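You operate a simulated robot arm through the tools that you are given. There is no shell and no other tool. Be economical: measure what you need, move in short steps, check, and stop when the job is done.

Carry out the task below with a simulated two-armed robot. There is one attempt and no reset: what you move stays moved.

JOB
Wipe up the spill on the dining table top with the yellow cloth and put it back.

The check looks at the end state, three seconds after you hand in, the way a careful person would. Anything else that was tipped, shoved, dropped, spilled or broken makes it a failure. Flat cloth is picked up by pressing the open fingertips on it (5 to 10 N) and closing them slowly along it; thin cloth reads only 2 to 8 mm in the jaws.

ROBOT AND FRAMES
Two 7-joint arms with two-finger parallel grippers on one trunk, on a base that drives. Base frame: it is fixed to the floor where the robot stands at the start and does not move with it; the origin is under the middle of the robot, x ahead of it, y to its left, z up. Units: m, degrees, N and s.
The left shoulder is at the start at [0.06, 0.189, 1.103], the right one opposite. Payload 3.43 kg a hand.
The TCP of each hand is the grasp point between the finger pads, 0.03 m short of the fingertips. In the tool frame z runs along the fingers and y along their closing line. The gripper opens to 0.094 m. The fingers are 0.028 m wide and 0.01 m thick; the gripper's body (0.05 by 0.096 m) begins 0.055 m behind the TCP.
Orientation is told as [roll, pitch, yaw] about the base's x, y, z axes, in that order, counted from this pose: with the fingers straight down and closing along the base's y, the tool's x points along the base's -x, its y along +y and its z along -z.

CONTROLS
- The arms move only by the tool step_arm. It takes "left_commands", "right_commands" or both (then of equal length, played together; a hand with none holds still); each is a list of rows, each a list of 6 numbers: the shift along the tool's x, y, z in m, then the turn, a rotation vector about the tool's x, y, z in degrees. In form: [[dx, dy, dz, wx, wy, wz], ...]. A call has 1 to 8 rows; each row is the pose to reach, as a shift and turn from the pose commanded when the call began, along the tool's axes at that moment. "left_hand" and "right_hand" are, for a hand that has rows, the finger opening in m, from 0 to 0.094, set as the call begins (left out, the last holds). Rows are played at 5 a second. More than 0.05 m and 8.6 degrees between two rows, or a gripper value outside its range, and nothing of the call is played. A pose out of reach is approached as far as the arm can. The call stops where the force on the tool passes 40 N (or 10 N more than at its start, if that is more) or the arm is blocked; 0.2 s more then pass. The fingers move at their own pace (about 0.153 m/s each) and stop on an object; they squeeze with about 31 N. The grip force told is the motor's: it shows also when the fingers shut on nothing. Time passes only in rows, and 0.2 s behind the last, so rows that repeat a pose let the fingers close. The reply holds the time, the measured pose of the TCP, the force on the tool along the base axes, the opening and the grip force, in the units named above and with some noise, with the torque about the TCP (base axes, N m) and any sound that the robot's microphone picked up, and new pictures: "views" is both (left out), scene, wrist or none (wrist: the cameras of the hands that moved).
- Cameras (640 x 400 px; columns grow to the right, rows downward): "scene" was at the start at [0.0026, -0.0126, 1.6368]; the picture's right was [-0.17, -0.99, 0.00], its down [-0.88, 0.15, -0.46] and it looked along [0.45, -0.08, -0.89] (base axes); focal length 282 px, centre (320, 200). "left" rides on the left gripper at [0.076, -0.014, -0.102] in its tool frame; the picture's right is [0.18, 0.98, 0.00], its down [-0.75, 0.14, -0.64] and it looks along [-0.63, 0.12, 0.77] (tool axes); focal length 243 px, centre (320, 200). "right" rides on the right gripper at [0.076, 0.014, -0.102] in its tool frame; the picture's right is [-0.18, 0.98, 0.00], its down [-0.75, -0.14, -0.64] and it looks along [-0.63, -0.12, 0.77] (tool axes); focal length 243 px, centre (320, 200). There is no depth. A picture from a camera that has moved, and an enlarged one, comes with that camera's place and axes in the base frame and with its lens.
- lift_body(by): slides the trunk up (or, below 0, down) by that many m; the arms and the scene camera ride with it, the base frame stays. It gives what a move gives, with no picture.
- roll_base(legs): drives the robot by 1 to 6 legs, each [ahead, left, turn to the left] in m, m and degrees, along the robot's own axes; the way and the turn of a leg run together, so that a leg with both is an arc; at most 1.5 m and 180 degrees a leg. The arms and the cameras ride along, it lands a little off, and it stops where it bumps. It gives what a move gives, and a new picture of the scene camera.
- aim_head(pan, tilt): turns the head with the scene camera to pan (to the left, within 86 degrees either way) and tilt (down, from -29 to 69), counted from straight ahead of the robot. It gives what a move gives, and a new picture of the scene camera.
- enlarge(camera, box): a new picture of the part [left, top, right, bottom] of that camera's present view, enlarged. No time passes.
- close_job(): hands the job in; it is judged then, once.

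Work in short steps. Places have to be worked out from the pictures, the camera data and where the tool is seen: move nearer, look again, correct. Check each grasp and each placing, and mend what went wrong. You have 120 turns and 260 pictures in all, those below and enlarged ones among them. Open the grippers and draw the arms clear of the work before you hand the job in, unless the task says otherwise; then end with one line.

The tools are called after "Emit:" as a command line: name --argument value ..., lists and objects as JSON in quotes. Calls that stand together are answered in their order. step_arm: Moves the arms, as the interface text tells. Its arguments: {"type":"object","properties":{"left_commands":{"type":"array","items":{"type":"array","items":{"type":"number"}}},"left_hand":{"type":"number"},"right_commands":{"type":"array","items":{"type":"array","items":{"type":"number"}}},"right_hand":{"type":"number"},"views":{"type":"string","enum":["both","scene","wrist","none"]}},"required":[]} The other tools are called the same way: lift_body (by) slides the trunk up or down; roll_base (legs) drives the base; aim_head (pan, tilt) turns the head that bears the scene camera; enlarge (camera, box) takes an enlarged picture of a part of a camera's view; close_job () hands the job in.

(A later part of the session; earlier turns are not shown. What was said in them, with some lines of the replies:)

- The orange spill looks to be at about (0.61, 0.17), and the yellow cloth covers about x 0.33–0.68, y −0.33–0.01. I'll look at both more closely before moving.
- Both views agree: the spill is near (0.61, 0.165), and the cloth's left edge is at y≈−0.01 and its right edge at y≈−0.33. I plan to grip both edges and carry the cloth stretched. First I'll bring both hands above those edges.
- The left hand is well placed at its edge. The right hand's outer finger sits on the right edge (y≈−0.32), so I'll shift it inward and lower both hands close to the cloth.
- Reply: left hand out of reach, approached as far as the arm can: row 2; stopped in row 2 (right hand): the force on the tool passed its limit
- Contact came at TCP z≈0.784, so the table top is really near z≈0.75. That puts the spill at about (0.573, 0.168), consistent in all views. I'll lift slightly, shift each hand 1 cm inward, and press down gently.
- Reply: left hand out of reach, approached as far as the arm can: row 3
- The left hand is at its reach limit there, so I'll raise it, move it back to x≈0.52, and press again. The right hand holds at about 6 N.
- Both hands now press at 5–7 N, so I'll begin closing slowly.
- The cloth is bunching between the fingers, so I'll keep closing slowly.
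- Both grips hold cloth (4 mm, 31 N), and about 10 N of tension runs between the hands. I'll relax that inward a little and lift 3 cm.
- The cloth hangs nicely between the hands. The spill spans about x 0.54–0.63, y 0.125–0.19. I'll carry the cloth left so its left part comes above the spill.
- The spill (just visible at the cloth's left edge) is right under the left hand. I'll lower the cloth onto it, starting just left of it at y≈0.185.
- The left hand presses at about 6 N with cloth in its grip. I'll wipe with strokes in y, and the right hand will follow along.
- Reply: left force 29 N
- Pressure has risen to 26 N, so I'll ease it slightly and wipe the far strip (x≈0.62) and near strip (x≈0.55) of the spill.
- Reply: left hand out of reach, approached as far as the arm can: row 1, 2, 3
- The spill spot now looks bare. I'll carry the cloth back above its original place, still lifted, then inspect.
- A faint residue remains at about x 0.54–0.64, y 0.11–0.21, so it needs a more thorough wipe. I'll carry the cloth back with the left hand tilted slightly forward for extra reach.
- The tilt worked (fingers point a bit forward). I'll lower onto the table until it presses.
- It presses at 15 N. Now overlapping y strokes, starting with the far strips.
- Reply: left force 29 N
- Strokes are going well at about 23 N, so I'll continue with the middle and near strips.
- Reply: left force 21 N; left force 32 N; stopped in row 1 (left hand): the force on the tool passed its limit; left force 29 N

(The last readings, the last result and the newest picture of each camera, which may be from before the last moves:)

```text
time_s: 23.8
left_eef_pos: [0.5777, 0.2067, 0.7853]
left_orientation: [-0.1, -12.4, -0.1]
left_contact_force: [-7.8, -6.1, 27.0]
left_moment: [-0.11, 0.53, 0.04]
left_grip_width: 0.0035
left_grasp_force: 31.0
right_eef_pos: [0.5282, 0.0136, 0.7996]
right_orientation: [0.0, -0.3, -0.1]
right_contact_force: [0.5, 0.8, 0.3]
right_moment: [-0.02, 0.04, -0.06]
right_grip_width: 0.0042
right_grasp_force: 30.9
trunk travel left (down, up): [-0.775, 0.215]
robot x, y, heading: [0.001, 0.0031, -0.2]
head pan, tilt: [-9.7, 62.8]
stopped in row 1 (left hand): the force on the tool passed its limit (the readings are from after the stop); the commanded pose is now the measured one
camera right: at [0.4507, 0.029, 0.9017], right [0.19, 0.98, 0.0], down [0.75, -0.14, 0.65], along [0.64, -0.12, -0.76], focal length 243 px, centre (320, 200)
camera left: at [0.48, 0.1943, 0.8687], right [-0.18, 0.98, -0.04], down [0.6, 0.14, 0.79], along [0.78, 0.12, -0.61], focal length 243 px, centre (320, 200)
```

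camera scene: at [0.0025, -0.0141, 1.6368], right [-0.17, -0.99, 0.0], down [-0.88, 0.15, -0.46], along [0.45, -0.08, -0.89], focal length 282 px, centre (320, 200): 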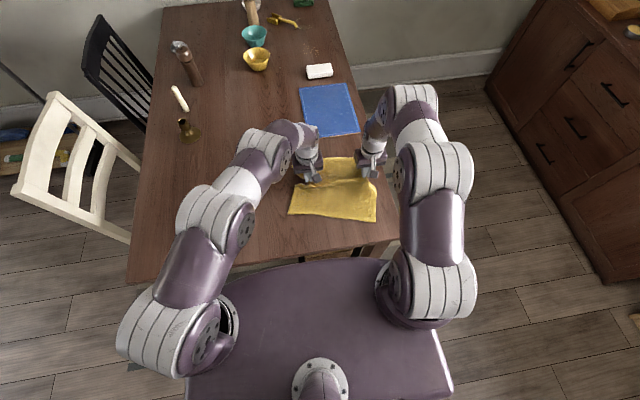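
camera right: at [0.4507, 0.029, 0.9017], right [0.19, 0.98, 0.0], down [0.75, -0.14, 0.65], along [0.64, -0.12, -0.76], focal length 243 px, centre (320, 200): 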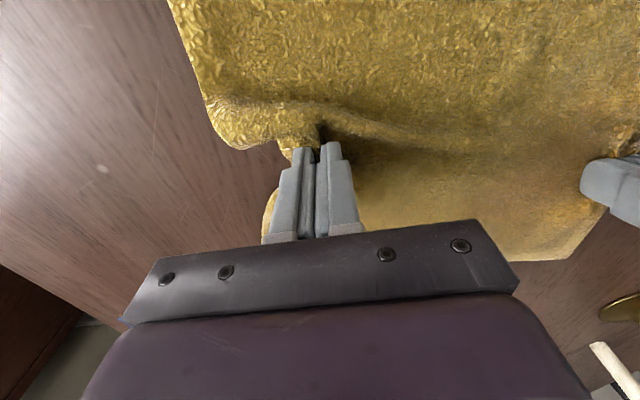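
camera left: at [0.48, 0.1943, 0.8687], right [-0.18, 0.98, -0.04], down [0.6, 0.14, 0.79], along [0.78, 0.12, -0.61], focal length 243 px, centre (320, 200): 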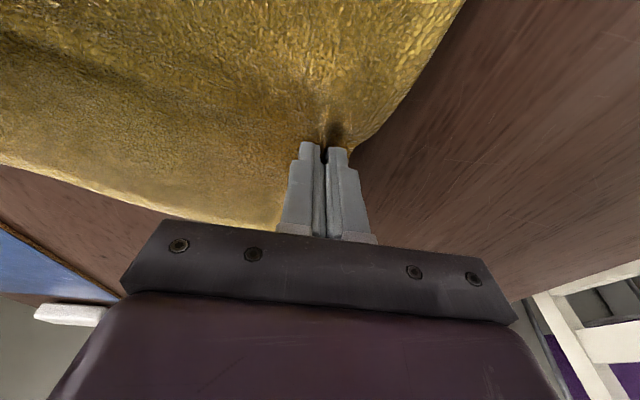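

The last call stopped on force with no harm. I'll lift the cloth aside to the right and look at the spot.

Emit:
step_arm --left_commands '[[-0.0037, 0, -0.017, 0, 0, 0], [-0.0075, 0, -0.0342, 0, 0, 0], [-0.0075, -0.045, -0.0342, 0, 0, 0], [-0.0075, -0.09, -0.0342, 0, 0, 0], [-0.0075, -0.135, -0.0342, 0, 0, 0], [-0.0075, -0.16, -0.0342, 0, 0, 0]]' --right_commands '[[0, 0, -0.01, 0, 0, 0], [0, 0, -0.02, 0, 0, 0], [0, -0.045, -0.02, 0, 0, 0], [0, -0.09, -0.02, 0, 0, 0], [0, -0.135, -0.02, 0, 0, 0], [0, -0.16, -0.02, 0, 0, 0]]' --views "none"

Emit:
enlarge --camera "left" --box '[340, 60, 600, 260]'

```text
time_s: 25.2
left_eef_pos: [0.5756, 0.0458, 0.8173]
left_orientation: [-0.1, -12.0, 0.0]
left_contact_force: [-0.3, 0.7, -1.1]
left_moment: [-0.03, 0.02, 0.0]
left_grip_width: 0.0036
left_grasp_force: 31.0
right_eef_pos: [0.5261, -0.1454, 0.8158]
right_orientation: [0.0, -0.2, -0.2]
right_contact_force: [-0.9, -0.2, 0.3]
right_moment: [0.0, 0.0, -0.03]
right_grip_width: 0.0042
right_grasp_force: 31.5
trunk travel left (down, up): [-0.775, 0.215]
robot x, y, heading: [0.0016, 0.0018, 0.0]
head pan, tilt: [-9.7, 62.8]
```

```text
2.00 times, centred on (470, 160) of left
camera zoom: at [0.4785, 0.0323, 0.9023], right [-0.18, 0.98, -0.04], down [0.6, 0.14, 0.78], along [0.78, 0.12, -0.62], focal length 485 px, centre (20, 280)
```

zoom: 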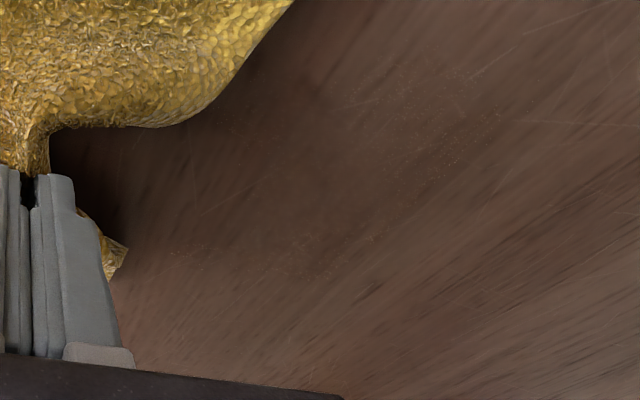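

Nearly all of it is gone, with only fine specks near x 0.51–0.56 and x≈0.63 (y≈0.18). I'll do one more pass covering those margins, starting at the near side.

Emit:
step_arm --left_commands '[[0.013, 0.045, -0.003, 0, 0, 0], [0.027, 0.09, -0.006, 0, 0, 0], [0.04, 0.13, -0.009, 0, 0, 0], [0.0537, 0.17, -0.0117, 0, 0, 0], [0.0573, 0.175, 0.0049, 0, 0, 0], [0.0602, 0.175, 0.0185, 0, 0, 0]]' --right_commands '[[0, 0.045, 0, 0, 0, 0], [0, 0.09, 0, 0, 0, 0], [0, 0.13, 0, 0, 0, 0], [0, 0.17, 0.005, 0, 0, 0], [0, 0.175, 0.015, 0, 0, 0], [0, 0.175, 0.02, 0, 0, 0]]' --views "none"

```text
time_s: 26.6
left_eef_pos: [0.5225, 0.222, 0.7846]
left_orientation: [-0.2, -12.0, 0.1]
left_contact_force: [0.4, 0.1, 1.7]
left_moment: [-0.02, 0.0, 0.04]
left_grip_width: 0.0036
left_grasp_force: 31.1
right_eef_pos: [0.5288, 0.0307, 0.7999]
right_orientation: [-0.1, -0.2, -0.1]
right_contact_force: [0.9, 0.1, 0.1]
right_moment: [0.0, 0.01, -0.04]
right_grip_width: 0.0041
right_grasp_force: 30.6
trunk travel left (down, up): [-0.775, 0.215]
robot x, y, heading: [-0.0026, 0.0002, -0.2]
head pan, tilt: [-9.7, 62.8]
```

Just touching. I'll press about 2 mm deeper and stroke the near strips.

Emit:
step_arm --left_commands '[[0.0004, -0.01, 0.002, 0, 0, 0], [0.0004, -0.045, 0.002, 0, 0, 0], [0.0004, -0.085, 0.002, 0, 0, 0], [0.0004, -0.12, 0.002, 0, 0, 0], [-0.0191, -0.12, 0.0063, 0, 0, 0], [-0.0191, -0.08, 0.0063, 0, 0, 0], [-0.0191, -0.04, 0.0063, 0, 0, 0], [-0.0191, 0, 0.0063, 0, 0, 0]]' --right_commands '[[0, -0.01, 0, 0, 0, 0], [0, -0.045, 0, 0, 0, 0], [0, -0.085, 0, 0, 0, 0], [0, -0.12, 0, 0, 0, 0], [0, -0.12, 0, 0, 0, 0], [0, -0.08, 0, 0, 0, 0], [0, -0.04, 0, 0, 0, 0], [0, 0, 0, 0, 0, 0]]' --views "none"

Emit:
step_arm --left_commands '[[-0.0195, -0.01, 0.0035, 0, 0, 0], [-0.0195, -0.045, 0.0035, 0, 0, 0], [-0.0195, -0.085, 0.0035, 0, 0, 0], [-0.0195, -0.12, 0.0035, 0, 0, 0], [-0.039, -0.12, 0.0078, 0, 0, 0], [-0.039, -0.08, 0.0078, 0, 0, 0], [-0.039, -0.04, 0.0078, 0, 0, 0], [-0.039, -0.01, 0.0078, 0, 0, 0]]' --right_commands '[[0, -0.01, 0, 0, 0, 0], [0, -0.045, 0, 0, 0, 0], [0, -0.085, 0, 0, 0, 0], [0, -0.12, 0, 0, 0, 0], [0, -0.12, 0, 0, 0, 0], [0, -0.08, 0, 0, 0, 0], [0, -0.04, 0, 0, 0, 0], [0, -0.01, 0, 0, 0, 0]]' --views "none"

Emit:
step_arm --left_commands '[[-0.0195, -0.01, 0.0035, 0, 0, 0], [-0.0195, -0.045, 0.0035, 0, 0, 0], [-0.0195, -0.085, 0.0035, 0, 0, 0], [-0.0195, -0.12, 0.0035, 0, 0, 0], [-0.039, -0.12, 0.0078, 0, 0, 0], [-0.039, -0.08, 0.0078, 0, 0, 0], [-0.039, -0.04, 0.0078, 0, 0, 0], [-0.039, -0.01, 0.0078, 0, 0, 0]]' --right_commands '[[0, -0.01, 0, 0, 0, 0], [0, -0.045, 0, 0, 0, 0], [0, -0.085, 0, 0, 0, 0], [0, -0.12, 0, 0, 0, 0], [0, -0.12, 0, 0, 0, 0], [0, -0.08, 0, 0, 0, 0], [0, -0.04, 0, 0, 0, 0], [0, -0.01, 0, 0, 0, 0]]' --views "none"

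```text
time_s: 28.4
left_eef_pos: [0.5406, 0.2231, 0.7854]
left_orientation: [-0.2, -12.2, -0.1]
left_contact_force: [1.6, -3.7, 10.8]
left_moment: [-0.13, 0.02, 0.05]
left_grip_width: 0.0036
left_grasp_force: 31.4
right_eef_pos: [0.5292, 0.0295, 0.7998]
right_orientation: [-0.1, -0.1, -0.1]
right_contact_force: [0.0, -0.5, -0.4]
right_moment: [0.0, -0.03, -0.03]
right_grip_width: 0.0041
right_grasp_force: 31.4
trunk travel left (down, up): [-0.775, 0.215]
robot x, y, heading: [-0.0001, -0.0024, 0.0]
head pan, tilt: [-9.7, 62.8]
```

```text
time_s: 30.2
left_eef_pos: [0.5811, 0.2143, 0.7852]
left_orientation: [-0.2, -12.0, -0.1]
left_contact_force: [-0.7, -4.8, 7.3]
left_moment: [-0.13, 0.03, 0.05]
left_grip_width: 0.0035
left_grasp_force: 31.9
right_eef_pos: [0.5276, 0.0176, 0.7961]
right_orientation: [-0.1, -0.2, -0.1]
right_contact_force: [1.0, 2.7, 0.3]
right_moment: [0.03, -0.02, -0.09]
right_grip_width: 0.0043
right_grasp_force: 30.5
trunk travel left (down, up): [-0.775, 0.215]
robot x, y, heading: [-0.0017, -0.0007, -0.4]
head pan, tilt: [-9.7, 62.8]
```

```text
time_s: 32.0
left_eef_pos: [0.622, 0.2024, 0.7852]
left_orientation: [-0.2, -11.8, -0.1]
left_contact_force: [-8.4, -15.4, 4.4]
left_moment: [-0.54, 0.29, -0.12]
left_grip_width: 0.0038
left_grasp_force: 30.2
right_eef_pos: [0.5303, 0.0106, 0.8003]
right_orientation: [0.0, -0.3, -0.1]
right_contact_force: [8.6, 15.0, -1.6]
right_moment: [0.45, -0.23, -0.18]
right_grip_width: 0.0042
right_grasp_force: 30.9
trunk travel left (down, up): [-0.775, 0.215]
robot x, y, heading: [0.0003, 0.0, -0.1]
head pan, tilt: [-9.7, 62.8]
```

The cloth is taut now, so the right hand gives slack while I press once more along the far strip. Then I'll lift aside to inspect.

Emit:
step_arm --left_commands '[[-0.004, -0.005, 0.004, 0, 0, 0], [-0.0147, -0.01, 0.006, 0, 0, 0], [-0.0147, -0.045, 0.006, 0, 0, 0], [-0.0147, -0.085, 0.006, 0, 0, 0], [0.01, -0.085, 0.001, 0, 0, 0], [0.01, -0.05, 0.001, 0, 0, 0], [0.01, -0.02, 0.001, 0, 0, 0]]' --right_commands '[[-0.005, 0.015, 0, 0, 0, 0], [-0.01, 0.015, 0, 0, 0, 0], [-0.01, -0.02, 0, 0, 0, 0], [-0.01, -0.06, 0, 0, 0, 0], [-0.01, -0.06, 0, 0, 0, 0], [-0.01, -0.025, 0, 0, 0, 0], [-0.01, 0.0, 0, 0, 0, 0]]' --views "none"

Emit:
step_arm --left_commands '[[-0.0037, 0, -0.017, 0, 0, 0], [-0.0075, 0, -0.0342, 0, 0, 0], [0.015, -0.045, -0.039, 0, 0, 0], [0.03, -0.09, -0.042, 0, 0, 0], [0.045, -0.135, -0.0457, 0, 0, 0], [0.06, -0.18, -0.05, 0, 0, 0], [0.06, -0.22, -0.05, 0, 0, 0]]' --right_commands '[[0, 0, -0.01, 0, 0, 0], [0, 0, -0.02, 0, 0, 0], [0.005, -0.045, -0.02, 0, 0, 0], [0.01, -0.09, -0.02, 0, 0, 0], [0.015, -0.135, -0.02, 0, 0, 0], [0.02, -0.18, -0.02, 0, 0, 0], [0.02, -0.22, -0.02, 0, 0, 0]]' --views "both"

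Emit:
enlarge --camera "left" --box '[380, 80, 640, 280]'

```text
time_s: 33.6
left_eef_pos: [0.613, 0.1806, 0.7838]
left_orientation: [-0.1, -12.5, -0.1]
left_contact_force: [3.4, -9.0, 27.2]
left_moment: [-0.28, 0.09, 0.05]
left_grip_width: 0.0037
left_grasp_force: 31.2
right_eef_pos: [0.5369, 0.0078, 0.8011]
right_orientation: [0.0, -0.3, -0.1]
right_contact_force: [0.2, 0.1, -0.6]
right_moment: [-0.04, 0.01, -0.01]
right_grip_width: 0.0041
right_grasp_force: 30.7
trunk travel left (down, up): [-0.775, 0.215]
robot x, y, heading: [-0.001, 0.003, -0.2]
head pan, tilt: [-9.7, 62.8]
```

```text
refused: row 3 steps farther than a row can; nothing moved
```

```text
2.00 times, centred on (510, 180) of left
camera zoom: at [0.5153, 0.1677, 0.8686], right [-0.18, 0.98, -0.04], down [0.6, 0.14, 0.79], along [0.78, 0.12, -0.61], focal length 485 px, centre (-60, 240)
```

zoom: 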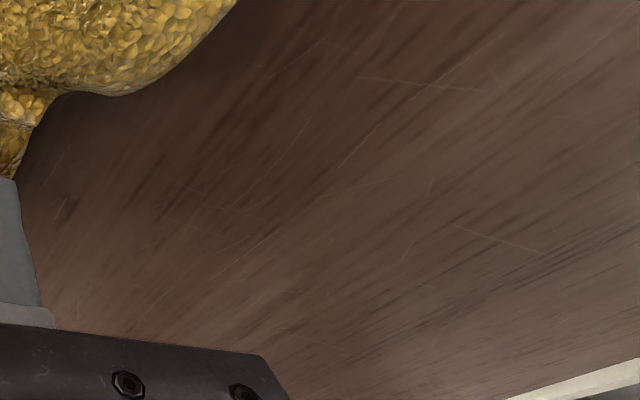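

The far strip is done. I'll re-send the lift-aside with smaller steps.

Emit:
step_arm --left_commands '[[-0.0037, 0, -0.017, 0, 0, 0], [-0.0075, 0, -0.0342, 0, 0, 0], [0.005, -0.04, -0.036, 0, 0, 0], [0.018, -0.08, -0.039, 0, 0, 0], [0.03, -0.12, -0.041, 0, 0, 0], [0.043, -0.16, -0.044, 0, 0, 0], [0.055, -0.2, -0.047, 0, 0, 0], [0.065, -0.23, -0.05, 0, 0, 0]]' --right_commands '[[0, 0, -0.01, 0, 0, 0], [0, 0, -0.015, 0, 0, 0], [0.005, -0.04, -0.015, 0, 0, 0], [0.01, -0.08, -0.015, 0, 0, 0], [0.015, -0.12, -0.015, 0, 0, 0], [0.02, -0.16, -0.015, 0, 0, 0], [0.025, -0.2, -0.015, 0, 0, 0], [0.025, -0.23, -0.015, 0, 0, 0]]' --views "both"

Emit:
enlarge --camera "left" --box '[400, 80, 640, 280]'

```text
time_s: 35.4
left_eef_pos: [0.5389, -0.0513, 0.8151]
left_orientation: [-0.1, -12.0, 0.0]
left_contact_force: [-0.2, -1.5, 0.6]
left_moment: [0.01, 0.01, 0.01]
left_grip_width: 0.0036
left_grasp_force: 31.1
right_eef_pos: [0.5137, -0.221, 0.8102]
right_orientation: [0.0, -0.2, 0.0]
right_contact_force: [-0.5, 0.3, 0.3]
right_moment: [0.03, -0.01, -0.01]
right_grip_width: 0.0044
right_grasp_force: 31.0
trunk travel left (down, up): [-0.775, 0.215]
robot x, y, heading: [0.0015, -0.0011, 0.2]
head pan, tilt: [-9.7, 62.8]
camera scene: at [0.0026, -0.0147, 1.6368], right [-0.17, -0.99, 0.0], down [-0.88, 0.15, -0.46], along [0.45, -0.08, -0.89], focal length 282 px, centre (320, 200)
camera right: at [0.4379, -0.2057, 0.9137], right [0.18, 0.98, 0.0], down [0.75, -0.14, 0.64], along [0.63, -0.12, -0.76], focal length 243 px, centre (320, 200)
camera left: at [0.4403, -0.0632, 0.9004], right [-0.18, 0.98, -0.04], down [0.6, 0.14, 0.78], along [0.78, 0.12, -0.62], focal length 243 px, centre (320, 200)
```

scene: 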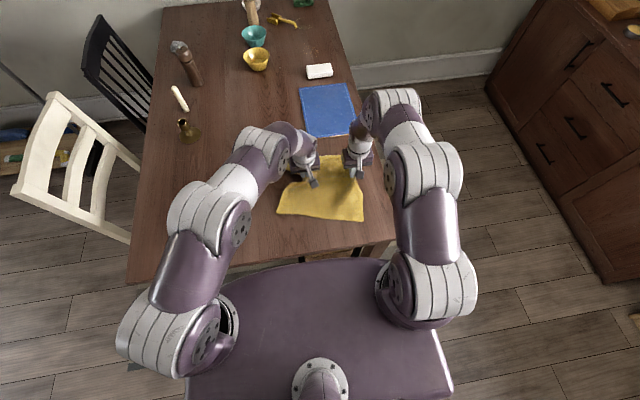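
right: 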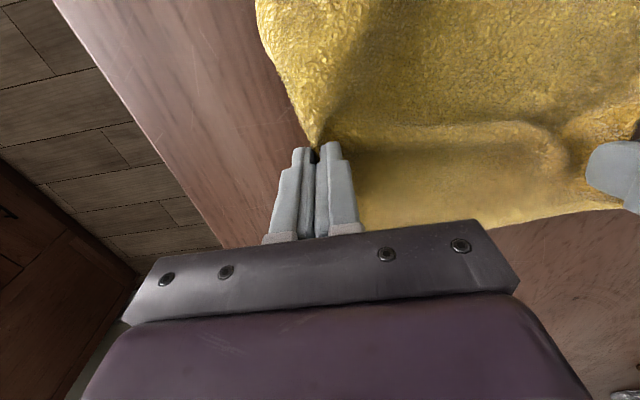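
left: 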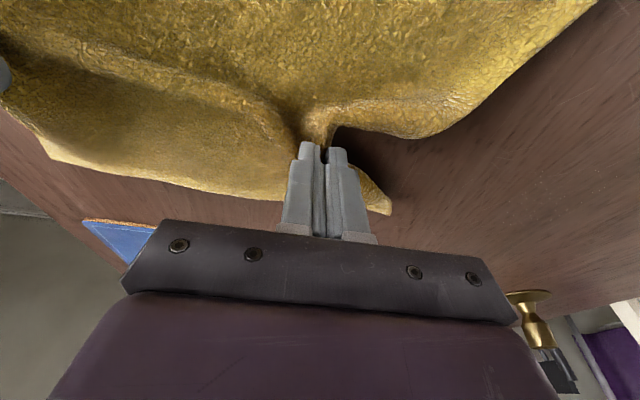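

```text
2.00 times, centred on (520, 180) of left
camera zoom: at [0.4403, -0.0632, 0.9004], right [-0.18, 0.98, -0.04], down [0.6, 0.14, 0.78], along [0.78, 0.12, -0.62], focal length 485 px, centre (-80, 240)
```

zoom: 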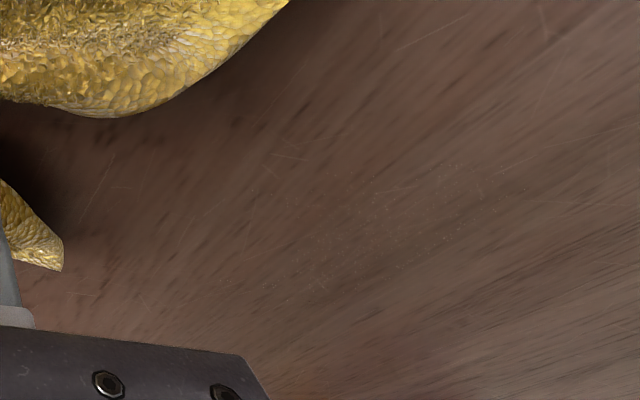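

The stain colour is gone, and only tiny pale specks are possible. I'll zoom in closer to judge.

Emit:
enlarge --camera "left" --box '[490, 140, 600, 220]'

Emit:
enlarge --camera "scene" --box '[200, 120, 320, 240]'

```text
5.00 times, centred on (545, 180) of left
camera zoom: at [0.4403, -0.0632, 0.9004], right [-0.18, 0.98, -0.04], down [0.6, 0.14, 0.78], along [0.78, 0.12, -0.62], focal length 1213 px, centre (-805, 300)
```

zoom: 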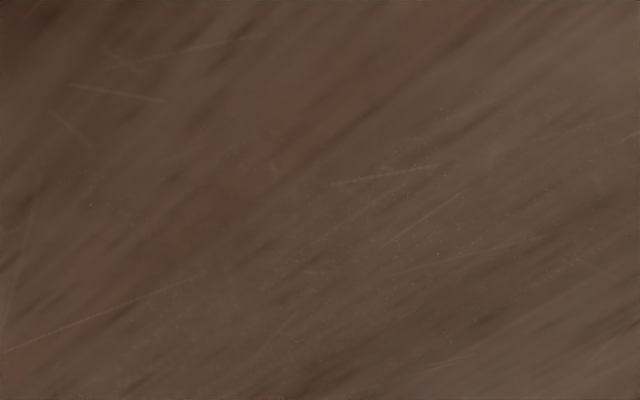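

```text
3.33 times, centred on (260, 180) of scene
camera zoom: at [0.0026, -0.0147, 1.6368], right [-0.17, -0.99, 0.0], down [-0.88, 0.15, -0.46], along [0.45, -0.08, -0.89], focal length 939 px, centre (520, 267)
```

zoom: 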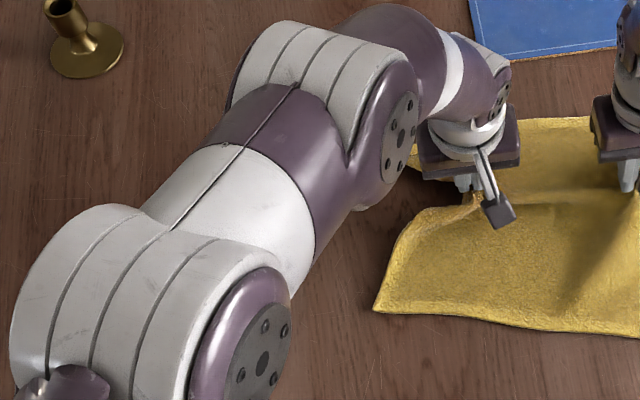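

The spot is clean. The cloth's near half has slid forward and left (near-left corner ≈(0.43, 0.06) vs original (0.33, 0.0)). I'll set the gripped points at their original places, release, and then straighten the cloth by its near corners.

Emit:
step_arm --left_commands '[[0.009, -0.003, -0.002, 0, 4, 0], [0.0186, -0.004, -0.004, 0, 8, 0], [0.0186, -0.004, -0.004, 0, 12, 0], [0.022, -0.004, 0.0117, 0, 12, 0], [0.025, -0.004, 0.0255, 0, 12, 0]]' --right_commands '[[0.005, -0.015, 0, 0, 0, 0], [0.011, -0.03, 0, 0, 0, 0], [0.011, -0.046, 0, 0, 0, 0], [0.011, -0.046, 0.014, 0, 0, 0], [0.011, -0.046, 0.026, 0, 0, 0]]'

```text
time_s: 36.6
left_eef_pos: [0.519, -0.0529, 0.7887]
left_orientation: [-0.2, -0.3, -0.1]
left_contact_force: [0.7, -11.2, 11.4]
left_moment: [-0.38, 0.14, 0.12]
left_grip_width: 0.0038
left_grasp_force: 30.3
right_eef_pos: [0.5017, -0.2656, 0.7886]
right_orientation: [0.0, -0.3, 0.0]
right_contact_force: [1.0, 9.9, 2.7]
right_moment: [0.32, -0.04, -0.07]
right_grip_width: 0.0047
right_grasp_force: 30.8
trunk travel left (down, up): [-0.775, 0.215]
robot x, y, heading: [-0.002, -0.0016, -0.1]
head pan, tilt: [-9.7, 62.8]
camera scene: at [0.0004, -0.0126, 1.6373], right [-0.17, -0.99, 0.0], down [-0.88, 0.15, -0.46], along [0.45, -0.08, -0.89], focal length 282 px, centre (320, 200)
camera right: at [0.4255, -0.2502, 0.8908], right [0.18, 0.98, 0.0], down [0.75, -0.14, 0.65], along [0.64, -0.12, -0.76], focal length 243 px, centre (320, 200)
camera left: at [0.4422, -0.0657, 0.8915], right [-0.18, 0.98, -0.01], down [0.75, 0.14, 0.64], along [0.63, 0.11, -0.76], focal length 243 px, centre (320, 200)
```

scene: 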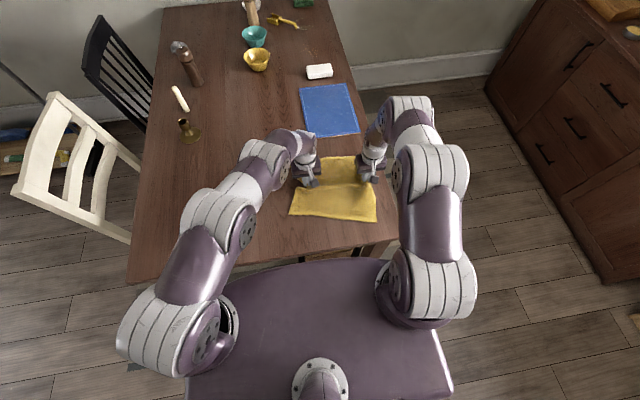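
right: 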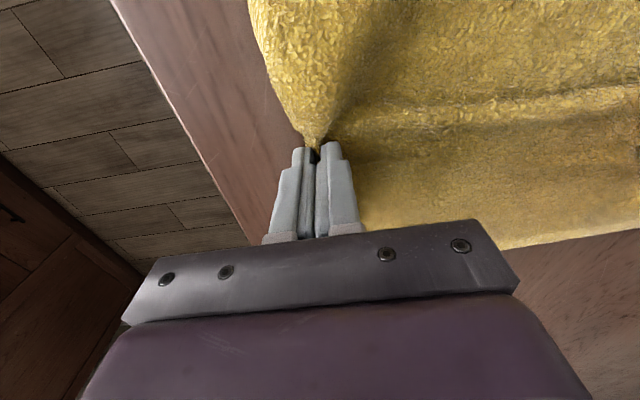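
left: 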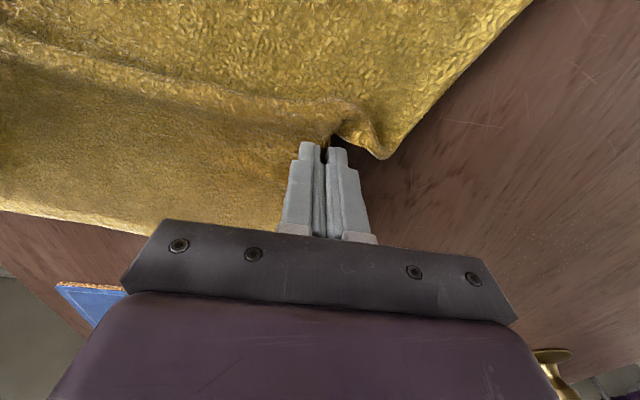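

It's close to the original layout. Near-right matches, but near-left is still too far forward. I'll lower the last few millimetres, open the fingers, and rise.

Emit:
step_arm --left_commands '[[0, 0, 0.003, 0, 0, 0]]' --right_commands '[[0, 0, 0.004, 0, 0, 0]]' --views "none"

Emit:
step_arm --left_commands '[[0, 0, 0, 0, 0, 0], [0, 0, -0.002, 0, 0, 0], [0, 0, -0.015, 0, 0, 0], [0, 0, -0.045, 0, 0, 0], [0, 0, -0.09, 0, 0, 0]]' --right_commands '[[0, 0, 0, 0, 0, 0], [0, 0, -0.002, 0, 0, 0], [0, 0, -0.015, 0, 0, 0], [0, 0, -0.045, 0, 0, 0], [0, 0, -0.09, 0, 0, 0]]' --left_hand 0.04 --right_hand 0.04

```text
time_s: 37.0
left_eef_pos: [0.519, -0.0521, 0.7873]
left_orientation: [-0.5, -0.5, 0.1]
left_contact_force: [1.7, -17.7, 26.1]
left_moment: [-0.55, 0.29, 0.13]
left_grip_width: 0.0041
left_grasp_force: 30.8
right_eef_pos: [0.5024, -0.2652, 0.786]
right_orientation: [-0.1, -0.4, 0.0]
right_contact_force: [2.4, 13.7, 10.2]
right_moment: [0.42, -0.09, -0.04]
right_grip_width: 0.0042
right_grasp_force: 31.4
trunk travel left (down, up): [-0.775, 0.215]
robot x, y, heading: [-0.0012, -0.0009, -0.1]
head pan, tilt: [-9.7, 62.8]
```

```text
time_s: 38.2
left_eef_pos: [0.5172, -0.0532, 0.872]
left_orientation: [-0.1, 0.0, -0.1]
left_contact_force: [-0.2, -0.2, -0.7]
left_moment: [-0.01, -0.01, -0.01]
left_grip_width: 0.04
left_grasp_force: 0.0
right_eef_pos: [0.5024, -0.2691, 0.8733]
right_orientation: [-0.1, -0.2, -0.1]
right_contact_force: [0.7, 0.6, -1.0]
right_moment: [-0.01, 0.01, 0.04]
right_grip_width: 0.04
right_grasp_force: 0.0
trunk travel left (down, up): [-0.775, 0.215]
robot x, y, heading: [0.0013, 0.0009, -0.1]
head pan, tilt: [-9.7, 62.8]
camera scene: at [0.0008, -0.0126, 1.6366], right [-0.17, -0.99, 0.0], down [-0.88, 0.15, -0.46], along [0.45, -0.08, -0.89], focal length 282 px, centre (320, 200)
camera right: at [0.4254, -0.2533, 0.9754], right [0.19, 0.98, 0.0], down [0.75, -0.14, 0.64], along [0.63, -0.12, -0.76], focal length 243 px, centre (320, 200)
camera left: at [0.4394, -0.0677, 0.9755], right [-0.18, 0.98, 0.0], down [0.75, 0.14, 0.64], along [0.63, 0.12, -0.77], focal length 243 px, centre (320, 200)
```

scene: 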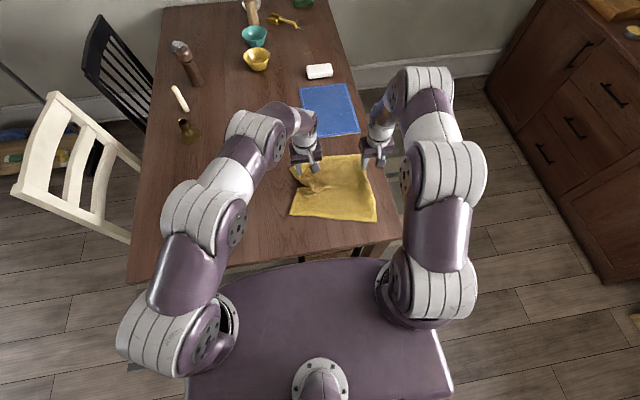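
right: 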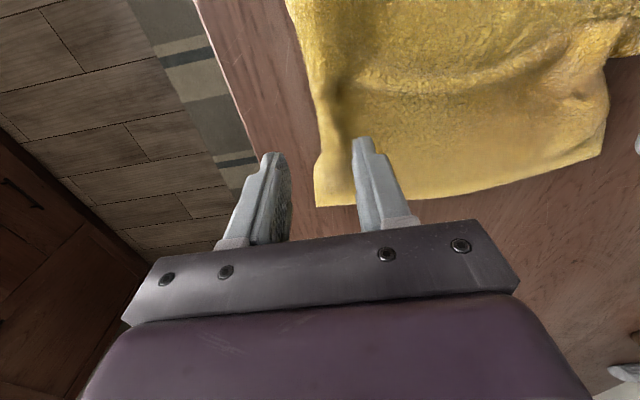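
left: 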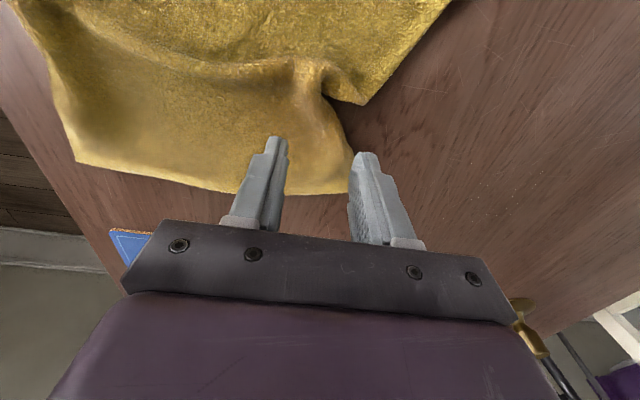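

Zooming on the released cloth to plan the straightening.

Emit:
enlarge --camera "scene" --box '[270, 140, 400, 240]'

```text
4.00 times, centred on (335, 190) of scene
camera zoom: at [0.0008, -0.0126, 1.6366], right [-0.17, -0.99, 0.0], down [-0.88, 0.15, -0.46], along [0.45, -0.08, -0.89], focal length 1126 px, centre (260, 240)
```

zoom: 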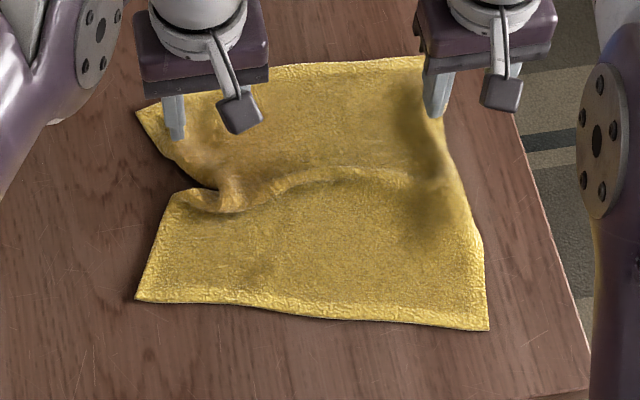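

The near-left corner is at (0.41, 0.02) and should be (0.33, 0.0), with a fold across the middle left. I'll grip near that corner with the left hand while the right hand, fingers closed, goes to hold the far part down.

Emit:
step_arm --left_commands '[[0.03, 0.014, 0, 0, 0, 0], [0.06, 0.028, 0.015, 0, 0, 0], [0.087, 0.041, 0.04, 0, 0, 0], [0.087, 0.041, 0.065, 0, 0, 0], [0.087, 0.041, 0.08, 0, 0, 0]]' --right_commands '[[-0.015, 0.02, 0, 0, 0, 0], [-0.03, 0.04, 0.02, 0, 0, 0], [-0.048, 0.07, 0.04, 0, 0, 0], [-0.048, 0.07, 0.065, 0, 0, 0], [-0.048, 0.07, 0.08, 0, 0, 0]]' --right_hand 0 --views "both"

```text
time_s: 39.4
left_eef_pos: [0.431, -0.0092, 0.7938]
left_orientation: [-0.2, 0.1, -0.1]
left_contact_force: [1.1, 0.2, -0.3]
left_moment: [0.0, 0.0, 0.0]
left_grip_width: 0.04
left_grasp_force: 0.1
right_eef_pos: [0.5516, -0.1978, 0.7922]
right_orientation: [0.0, -0.1, -0.1]
right_contact_force: [0.5, 0.4, -0.3]
right_moment: [0.02, -0.02, -0.03]
right_grip_width: 0.0002
right_grasp_force: 31.2
trunk travel left (down, up): [-0.775, 0.215]
robot x, y, heading: [0.0061, -0.0008, 0.1]
head pan, tilt: [-9.7, 62.8]
camera scene: at [0.0034, -0.0127, 1.6369], right [-0.17, -0.99, 0.0], down [-0.88, 0.15, -0.46], along [0.45, -0.08, -0.89], focal length 282 px, centre (320, 200)
camera right: at [0.4754, -0.1832, 0.8946], right [0.19, 0.98, 0.0], down [0.75, -0.14, 0.64], along [0.63, -0.12, -0.77], focal length 243 px, centre (320, 200)
camera left: at [0.354, -0.0222, 0.8966], right [-0.18, 0.98, 0.0], down [0.75, 0.14, 0.64], along [0.63, 0.12, -0.77], focal length 243 px, centre (320, 200)
```

scene: 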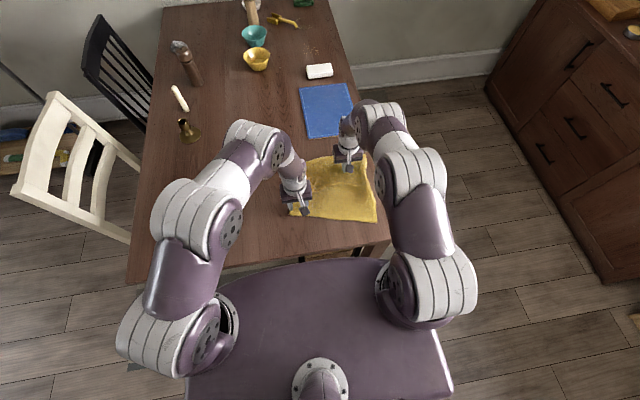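
right: 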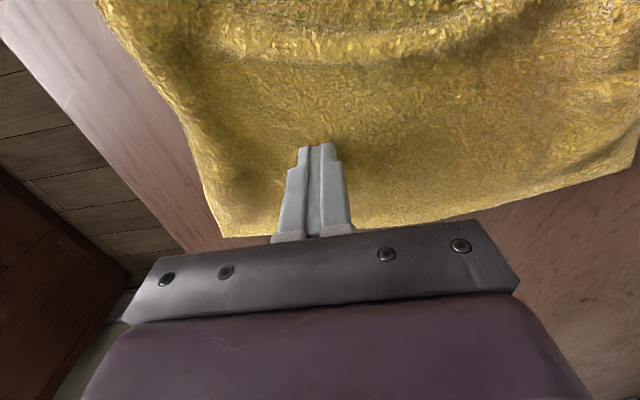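
left: 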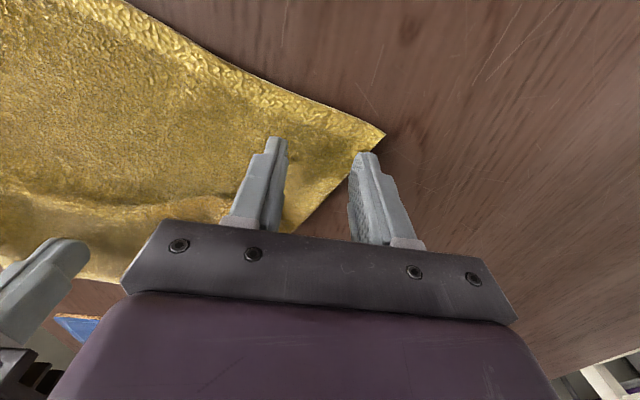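

The corner is at (0.409, 0.03). I'll shift the left hand 1.3 cm inward and press both hands lightly.

Emit:
step_arm --left_commands '[[0, -0.013, 0, 0, 0, 0], [0, -0.013, 0.008, 0, 0, 0], [0, -0.013, 0.012, 0, 0, 0]]' --right_commands '[[0, 0, 0.004, 0, 0, 0], [0, 0, 0.008, 0, 0, 0], [0, 0, 0.011, 0, 0, 0]]' --views "none"

```text
time_s: 40.2
left_eef_pos: [0.4311, -0.0234, 0.7821]
left_orientation: [-0.2, -0.1, 0.0]
left_contact_force: [-1.3, 1.0, 8.9]
left_moment: [0.09, 0.04, 0.04]
left_grip_width: 0.0401
left_grasp_force: 0.0
right_eef_pos: [0.5511, -0.1989, 0.7825]
right_orientation: [-0.1, -0.4, -0.1]
right_contact_force: [1.7, -0.3, 6.2]
right_moment: [0.02, -0.05, 0.02]
right_grip_width: 0.0
right_grasp_force: 31.5
trunk travel left (down, up): [-0.775, 0.215]
robot x, y, heading: [-0.0005, 0.0001, -0.0]
head pan, tilt: [-9.7, 62.8]
```

Forces are good, so I'll close the left hand in stages.

Emit:
step_arm --left_commands '[[0, 0, 0, 0, 0, 0]]' --left_hand 0.025 --views "none"

Emit:
step_arm --left_commands '[[0, 0, 0, 0, 0, 0]]' --left_hand 0.012 --views "none"

Emit:
step_arm --left_commands '[[0, 0, 0, 0, 0, 0], [0, 0, 0, 0, 0, 0]]' --left_hand 0 --views "wrist"

```text
time_s: 40.6
left_eef_pos: [0.4315, -0.0235, 0.7837]
left_orientation: [-0.2, -0.1, -0.2]
left_contact_force: [1.0, -1.2, 10.6]
left_moment: [-0.02, -0.11, 0.01]
left_grip_width: 0.0241
left_grasp_force: 0.0
right_eef_pos: [0.5512, -0.198, 0.7835]
right_orientation: [-0.1, -0.3, -0.1]
right_contact_force: [3.0, -1.1, 9.0]
right_moment: [-0.04, -0.05, 0.04]
right_grip_width: 0.0001
right_grasp_force: 30.9
trunk travel left (down, up): [-0.775, 0.215]
robot x, y, heading: [0.0046, -0.0007, -0.1]
head pan, tilt: [-9.7, 62.8]
```

```text
time_s: 41.0
left_eef_pos: [0.432, -0.0224, 0.783]
left_orientation: [-0.2, 0.0, 0.0]
left_contact_force: [1.2, -1.3, 13.7]
left_moment: [0.01, -0.08, 0.01]
left_grip_width: 0.0114
left_grasp_force: 0.2
right_eef_pos: [0.551, -0.1983, 0.782]
right_orientation: [-0.1, -0.3, -0.1]
right_contact_force: [2.9, -0.7, 9.2]
right_moment: [-0.03, -0.08, 0.0]
right_grip_width: 0.0
right_grasp_force: 30.6
trunk travel left (down, up): [-0.775, 0.215]
robot x, y, heading: [0.0, -0.0011, -0.2]
head pan, tilt: [-9.7, 62.8]
```

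```text
time_s: 41.6
left_eef_pos: [0.4303, -0.0228, 0.7835]
left_orientation: [-0.2, -0.1, -0.1]
left_contact_force: [1.0, 0.1, 15.5]
left_moment: [0.04, -0.03, -0.06]
left_grip_width: 0.0048
left_grasp_force: 31.0
right_eef_pos: [0.5504, -0.1995, 0.7826]
right_orientation: [-0.1, -0.4, -0.1]
right_contact_force: [3.7, -1.1, 10.2]
right_moment: [-0.04, -0.07, 0.02]
right_grip_width: 0.0
right_grasp_force: 30.8
trunk travel left (down, up): [-0.775, 0.215]
robot x, y, heading: [0.0009, 0.002, 0.0]
head pan, tilt: [-9.7, 62.8]
camera left: at [0.3536, -0.0359, 0.8858], right [-0.18, 0.98, 0.0], down [0.75, 0.14, 0.64], along [0.63, 0.11, -0.77], focal length 243 px, centre (320, 200)
```

left: 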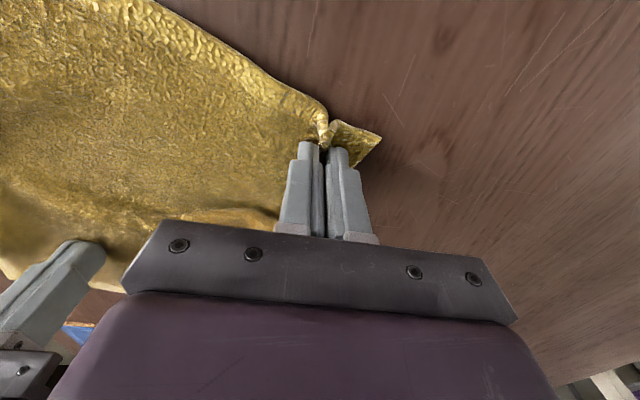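

Gripped (4.8 mm). I'll raise it slightly and pull toward the robot and a bit right to lay the near-left part back.

Emit:
step_arm --left_commands '[[0, 0, -0.008, 0, 0, 0], [0.02, -0.005, -0.01, 0, 0, 0], [0.04, -0.01, -0.01, 0, 0, 0], [0.06, -0.015, -0.01, 0, 0, 0], [0.075, -0.02, -0.01, 0, 0, 0]]' --views "both"

Emit:
enlarge --camera "scene" --box '[270, 140, 400, 240]'

```text
time_s: 42.8
left_eef_pos: [0.354, -0.0454, 0.7952]
left_orientation: [-0.1, -0.1, -0.1]
left_contact_force: [0.5, 0.3, 0.2]
left_moment: [0.0, -0.04, 0.03]
left_grip_width: 0.0044
left_grasp_force: 30.5
right_eef_pos: [0.5507, -0.1993, 0.7829]
right_orientation: [-0.1, -0.3, -0.1]
right_contact_force: [1.9, -0.2, 16.1]
right_moment: [0.0, -0.03, 0.02]
right_grip_width: 0.0
right_grasp_force: 30.7
trunk travel left (down, up): [-0.775, 0.215]
robot x, y, heading: [0.002, -0.0037, -0.1]
head pan, tilt: [-9.7, 62.8]
camera scene: at [0.0007, -0.0123, 1.6369], right [-0.17, -0.99, 0.0], down [-0.88, 0.15, -0.46], along [0.45, -0.08, -0.89], focal length 282 px, centre (320, 200)
camera left: at [0.278, -0.0574, 0.8974], right [-0.18, 0.98, 0.0], down [0.75, 0.14, 0.64], along [0.63, 0.11, -0.77], focal length 243 px, centre (320, 200)
```

scene: 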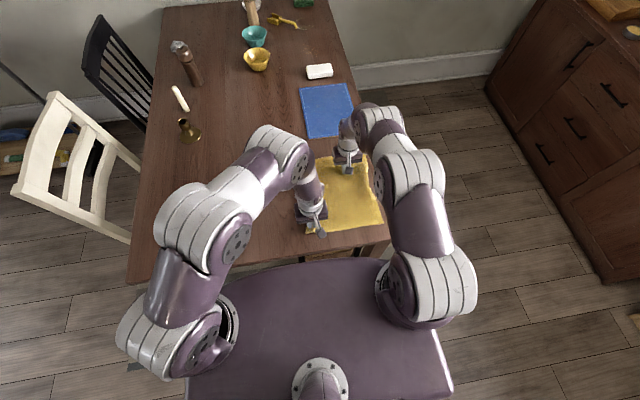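
left: 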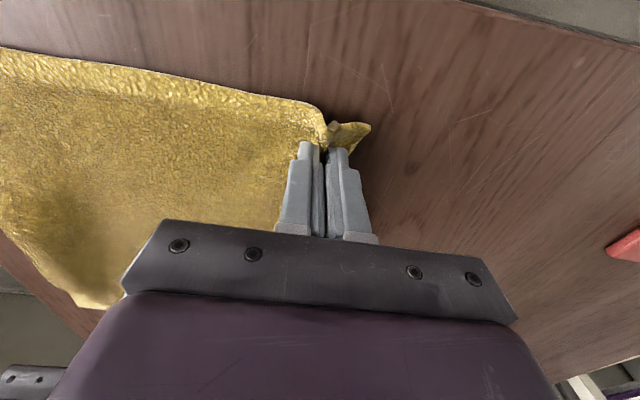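

```text
4.00 times, centred on (335, 190) of scene
camera zoom: at [0.0007, -0.0123, 1.6369], right [-0.17, -0.99, 0.0], down [-0.88, 0.15, -0.46], along [0.45, -0.08, -0.89], focal length 1126 px, centre (260, 240)
```

zoom: 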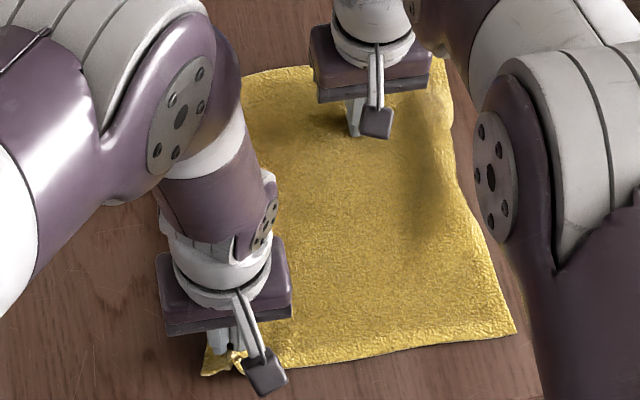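

The fold is out, and the near-left corner is at ≈(0.33, −0.02) and the near-right at (0.32, −0.29), very near the originals. I'll lower, move it 1 cm left, release, and raise both hands.

Emit:
step_arm --left_commands '[[0, 0.008, 0.005, 0, 0, 0], [0, 0.01, 0.011, 0, 0, 0]]' --views "none"

Emit:
step_arm --left_commands '[[0, 0, 0, 0, 0, 0], [0, 0, 0, 0, 0, 0], [0, 0, -0.01, 0, 0, 0], [0, 0, -0.04, 0, 0, 0], [0, 0, -0.08, 0, 0, 0]]' --right_commands '[[0, 0, 0, 0, 0, 0], [0, 0, 0, 0, 0, 0], [0, 0, -0.01, 0, 0, 0], [0, 0, -0.04, 0, 0, 0], [0, 0, -0.08, 0, 0, 0]]' --left_hand 0.06 --views "none"

Emit:
step_arm --left_commands '[[0, 0.045, -0.01, 0, 0, 0], [0, 0.09, -0.02, 0, 0, 0], [0, 0.135, -0.03, 0, 0, 0], [0, 0.18, -0.04, 0, 0, 0], [0, 0.22, -0.05, 0, 0, 0]]' --right_commands '[[0.02, -0.03, -0.01, 0, 0, 0], [0.04, -0.06, -0.02, 0, 0, 0], [0.07, -0.09, -0.03, 0, 0, 0], [0.1, -0.12, -0.04, 0, 0, 0], [0.13, -0.14, -0.05, 0, 0, 0]]' --views "both"

Emit:
enlarge --camera "scene" --box '[270, 140, 400, 240]'

```text
time_s: 43.4
left_eef_pos: [0.3571, -0.0344, 0.7843]
left_orientation: [-0.2, -0.2, 0.0]
left_contact_force: [-2.7, -0.8, 12.7]
left_moment: [-0.03, 0.06, -0.02]
left_grip_width: 0.0047
left_grasp_force: 30.6
right_eef_pos: [0.5497, -0.1971, 0.7842]
right_orientation: [-0.1, -0.3, -0.1]
right_contact_force: [3.9, 0.2, 11.4]
right_moment: [-0.02, -0.1, 0.01]
right_grip_width: 0.0
right_grasp_force: 30.5
trunk travel left (down, up): [-0.775, 0.215]
robot x, y, heading: [0.0021, 0.0008, -0.2]
head pan, tilt: [-9.7, 62.8]
```

```text
time_s: 44.6
left_eef_pos: [0.3541, -0.0335, 0.8612]
left_orientation: [-0.1, 0.0, -0.1]
left_contact_force: [0.2, 1.1, -0.8]
left_moment: [0.0, 0.0, 0.03]
left_grip_width: 0.0601
left_grasp_force: 0.0
right_eef_pos: [0.5467, -0.1956, 0.8647]
right_orientation: [-0.1, -0.2, -0.2]
right_contact_force: [0.0, 0.0, -0.1]
right_moment: [-0.01, -0.05, 0.0]
right_grip_width: 0.0001
right_grasp_force: 30.8
trunk travel left (down, up): [-0.775, 0.215]
robot x, y, heading: [-0.0012, 0.0004, -0.1]
head pan, tilt: [-9.7, 62.8]
```

```text
time_s: 45.8
left_eef_pos: [0.3581, 0.1869, 0.9127]
left_orientation: [-0.2, 0.1, -0.1]
left_contact_force: [0.9, -1.0, -0.8]
left_moment: [-0.02, 0.0, 0.0]
left_grip_width: 0.0599
left_grasp_force: 0.1
right_eef_pos: [0.4209, -0.3345, 0.9136]
right_orientation: [-0.1, -0.2, 0.0]
right_contact_force: [0.6, 0.5, 0.9]
right_moment: [-0.01, -0.01, 0.02]
right_grip_width: 0.0
right_grasp_force: 31.0
trunk travel left (down, up): [-0.775, 0.215]
robot x, y, heading: [-0.0003, 0.0014, 0.2]
head pan, tilt: [-9.7, 62.8]
camera scene: at [0.0013, -0.0118, 1.6368], right [-0.17, -0.99, 0.0], down [-0.88, 0.15, -0.46], along [0.45, -0.08, -0.89], focal length 282 px, centre (320, 200)
camera right: at [0.3445, -0.3199, 1.0165], right [0.18, 0.98, 0.0], down [0.75, -0.14, 0.65], along [0.63, -0.12, -0.76], focal length 243 px, centre (320, 200)
camera left: at [0.2812, 0.175, 1.015], right [-0.18, 0.98, 0.0], down [0.75, 0.14, 0.64], along [0.63, 0.11, -0.77], focal length 243 px, centre (320, 200)
```

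scene: 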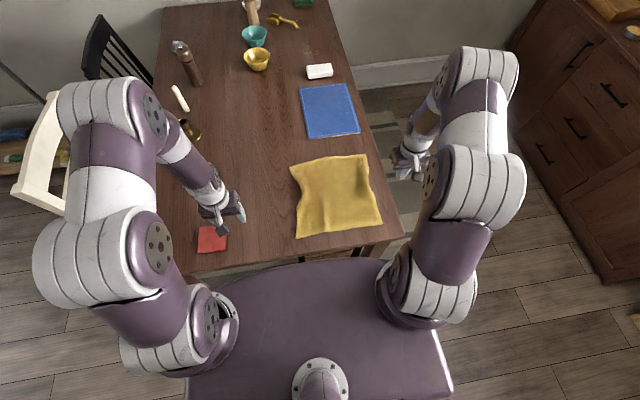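
right: 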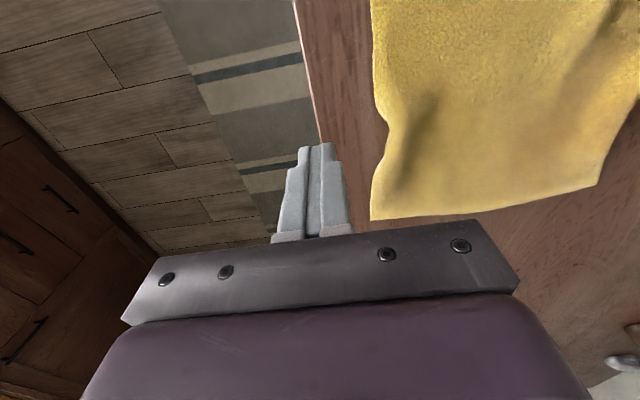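
left: 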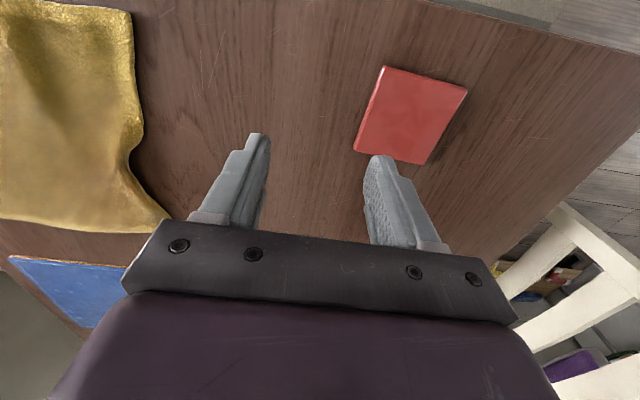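

```text
4.00 times, centred on (335, 190) of scene
camera zoom: at [0.0013, -0.0118, 1.6368], right [-0.17, -0.99, 0.0], down [-0.88, 0.15, -0.46], along [0.45, -0.08, -0.89], focal length 1126 px, centre (260, 240)
```

zoom: 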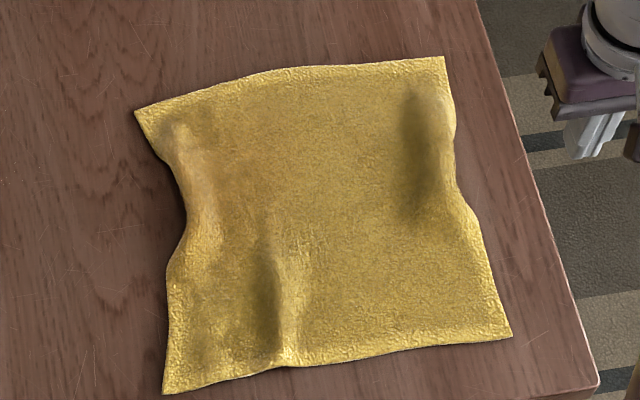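

The cloth lies open within about 1–4 cm of its original corners. Now a final check of the spill area and the rest of the table.

Emit:
enlarge --camera "scene" --box '[220, 130, 310, 210]'

Emit:
enlarge --camera "left" --box '[190, 110, 400, 260]'

```text
5.00 times, centred on (265, 170) of scene
camera zoom: at [0.0013, -0.0118, 1.6368], right [-0.17, -0.99, 0.0], down [-0.88, 0.15, -0.46], along [0.45, -0.08, -0.89], focal length 1408 px, centre (595, 350)
```

zoom: 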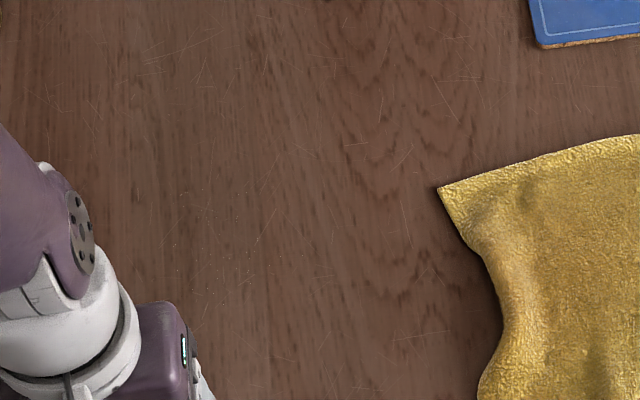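

```text
2.67 times, centred on (295, 185) of left
camera zoom: at [0.2812, 0.175, 1.015], right [-0.18, 0.98, 0.0], down [0.75, 0.14, 0.64], along [0.63, 0.11, -0.77], focal length 647 px, centre (387, 240)
```

zoom: 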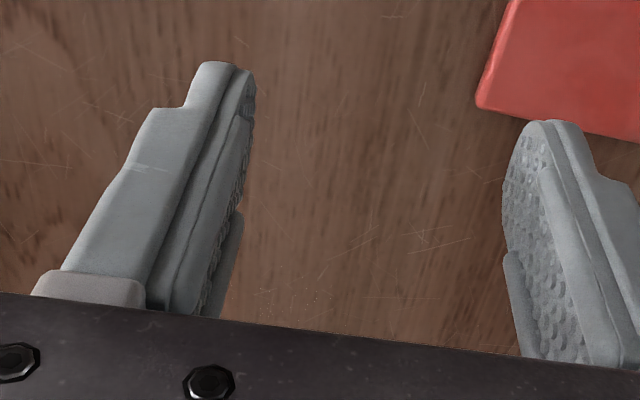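

The spill area is clean and everything else is undisturbed. I'll open both grippers and draw the arms up clear.

Emit:
step_arm --left_commands '[[0, 0, -0.04, 0, 0, 0], [0, 0, -0.08, 0, 0, 0], [0, 0, -0.11, 0, 0, 0]]' --right_commands '[[0, 0, -0.04, 0, 0, 0], [0, 0, -0.08, 0, 0, 0], [0, 0, -0.1, 0, 0, 0]]' --left_hand 0.094 --right_hand 0.094 --views "scene"

```text
time_s: 46.6
left_eef_pos: [0.3561, 0.1904, 1.0209]
left_orientation: [0.0, 0.0, 0.0]
left_contact_force: [-0.8, 0.2, 0.8]
left_moment: [-0.01, -0.04, 0.0]
left_grip_width: 0.0942
left_grasp_force: 0.0
right_eef_pos: [0.419, -0.3347, 1.0117]
right_orientation: [0.0, -0.1, -0.1]
right_contact_force: [-0.4, 0.0, 0.1]
right_moment: [-0.03, -0.03, -0.01]
right_grip_width: 0.0942
right_grasp_force: 0.1
trunk travel left (down, up): [-0.775, 0.215]
robot x, y, heading: [0.0003, -0.0007, 0.3]
head pan, tilt: [-9.7, 62.8]
camera scene: at [0.0028, -0.0131, 1.6367], right [-0.17, -0.99, 0.0], down [-0.88, 0.15, -0.46], along [0.45, -0.08, -0.89], focal length 282 px, centre (320, 200)
```

scene: 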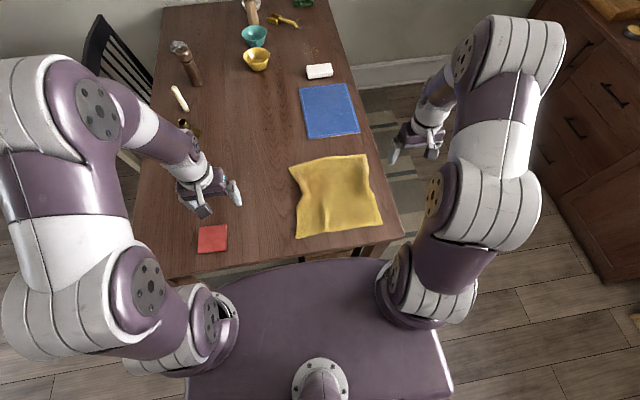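

The spill is wiped, the cloth is back in place, and the arms are clear with the grippers open, so I'm handing in.

Emit:
close_job

```text
The job is handed in.
```

I wiped up the spill with the yellow cloth, apart from a few very faint specks visible only zoomed in, and put the cloth back open, slightly wrinkled, with corners about 1–4 cm from where they were; nothing else on the table looks moved.
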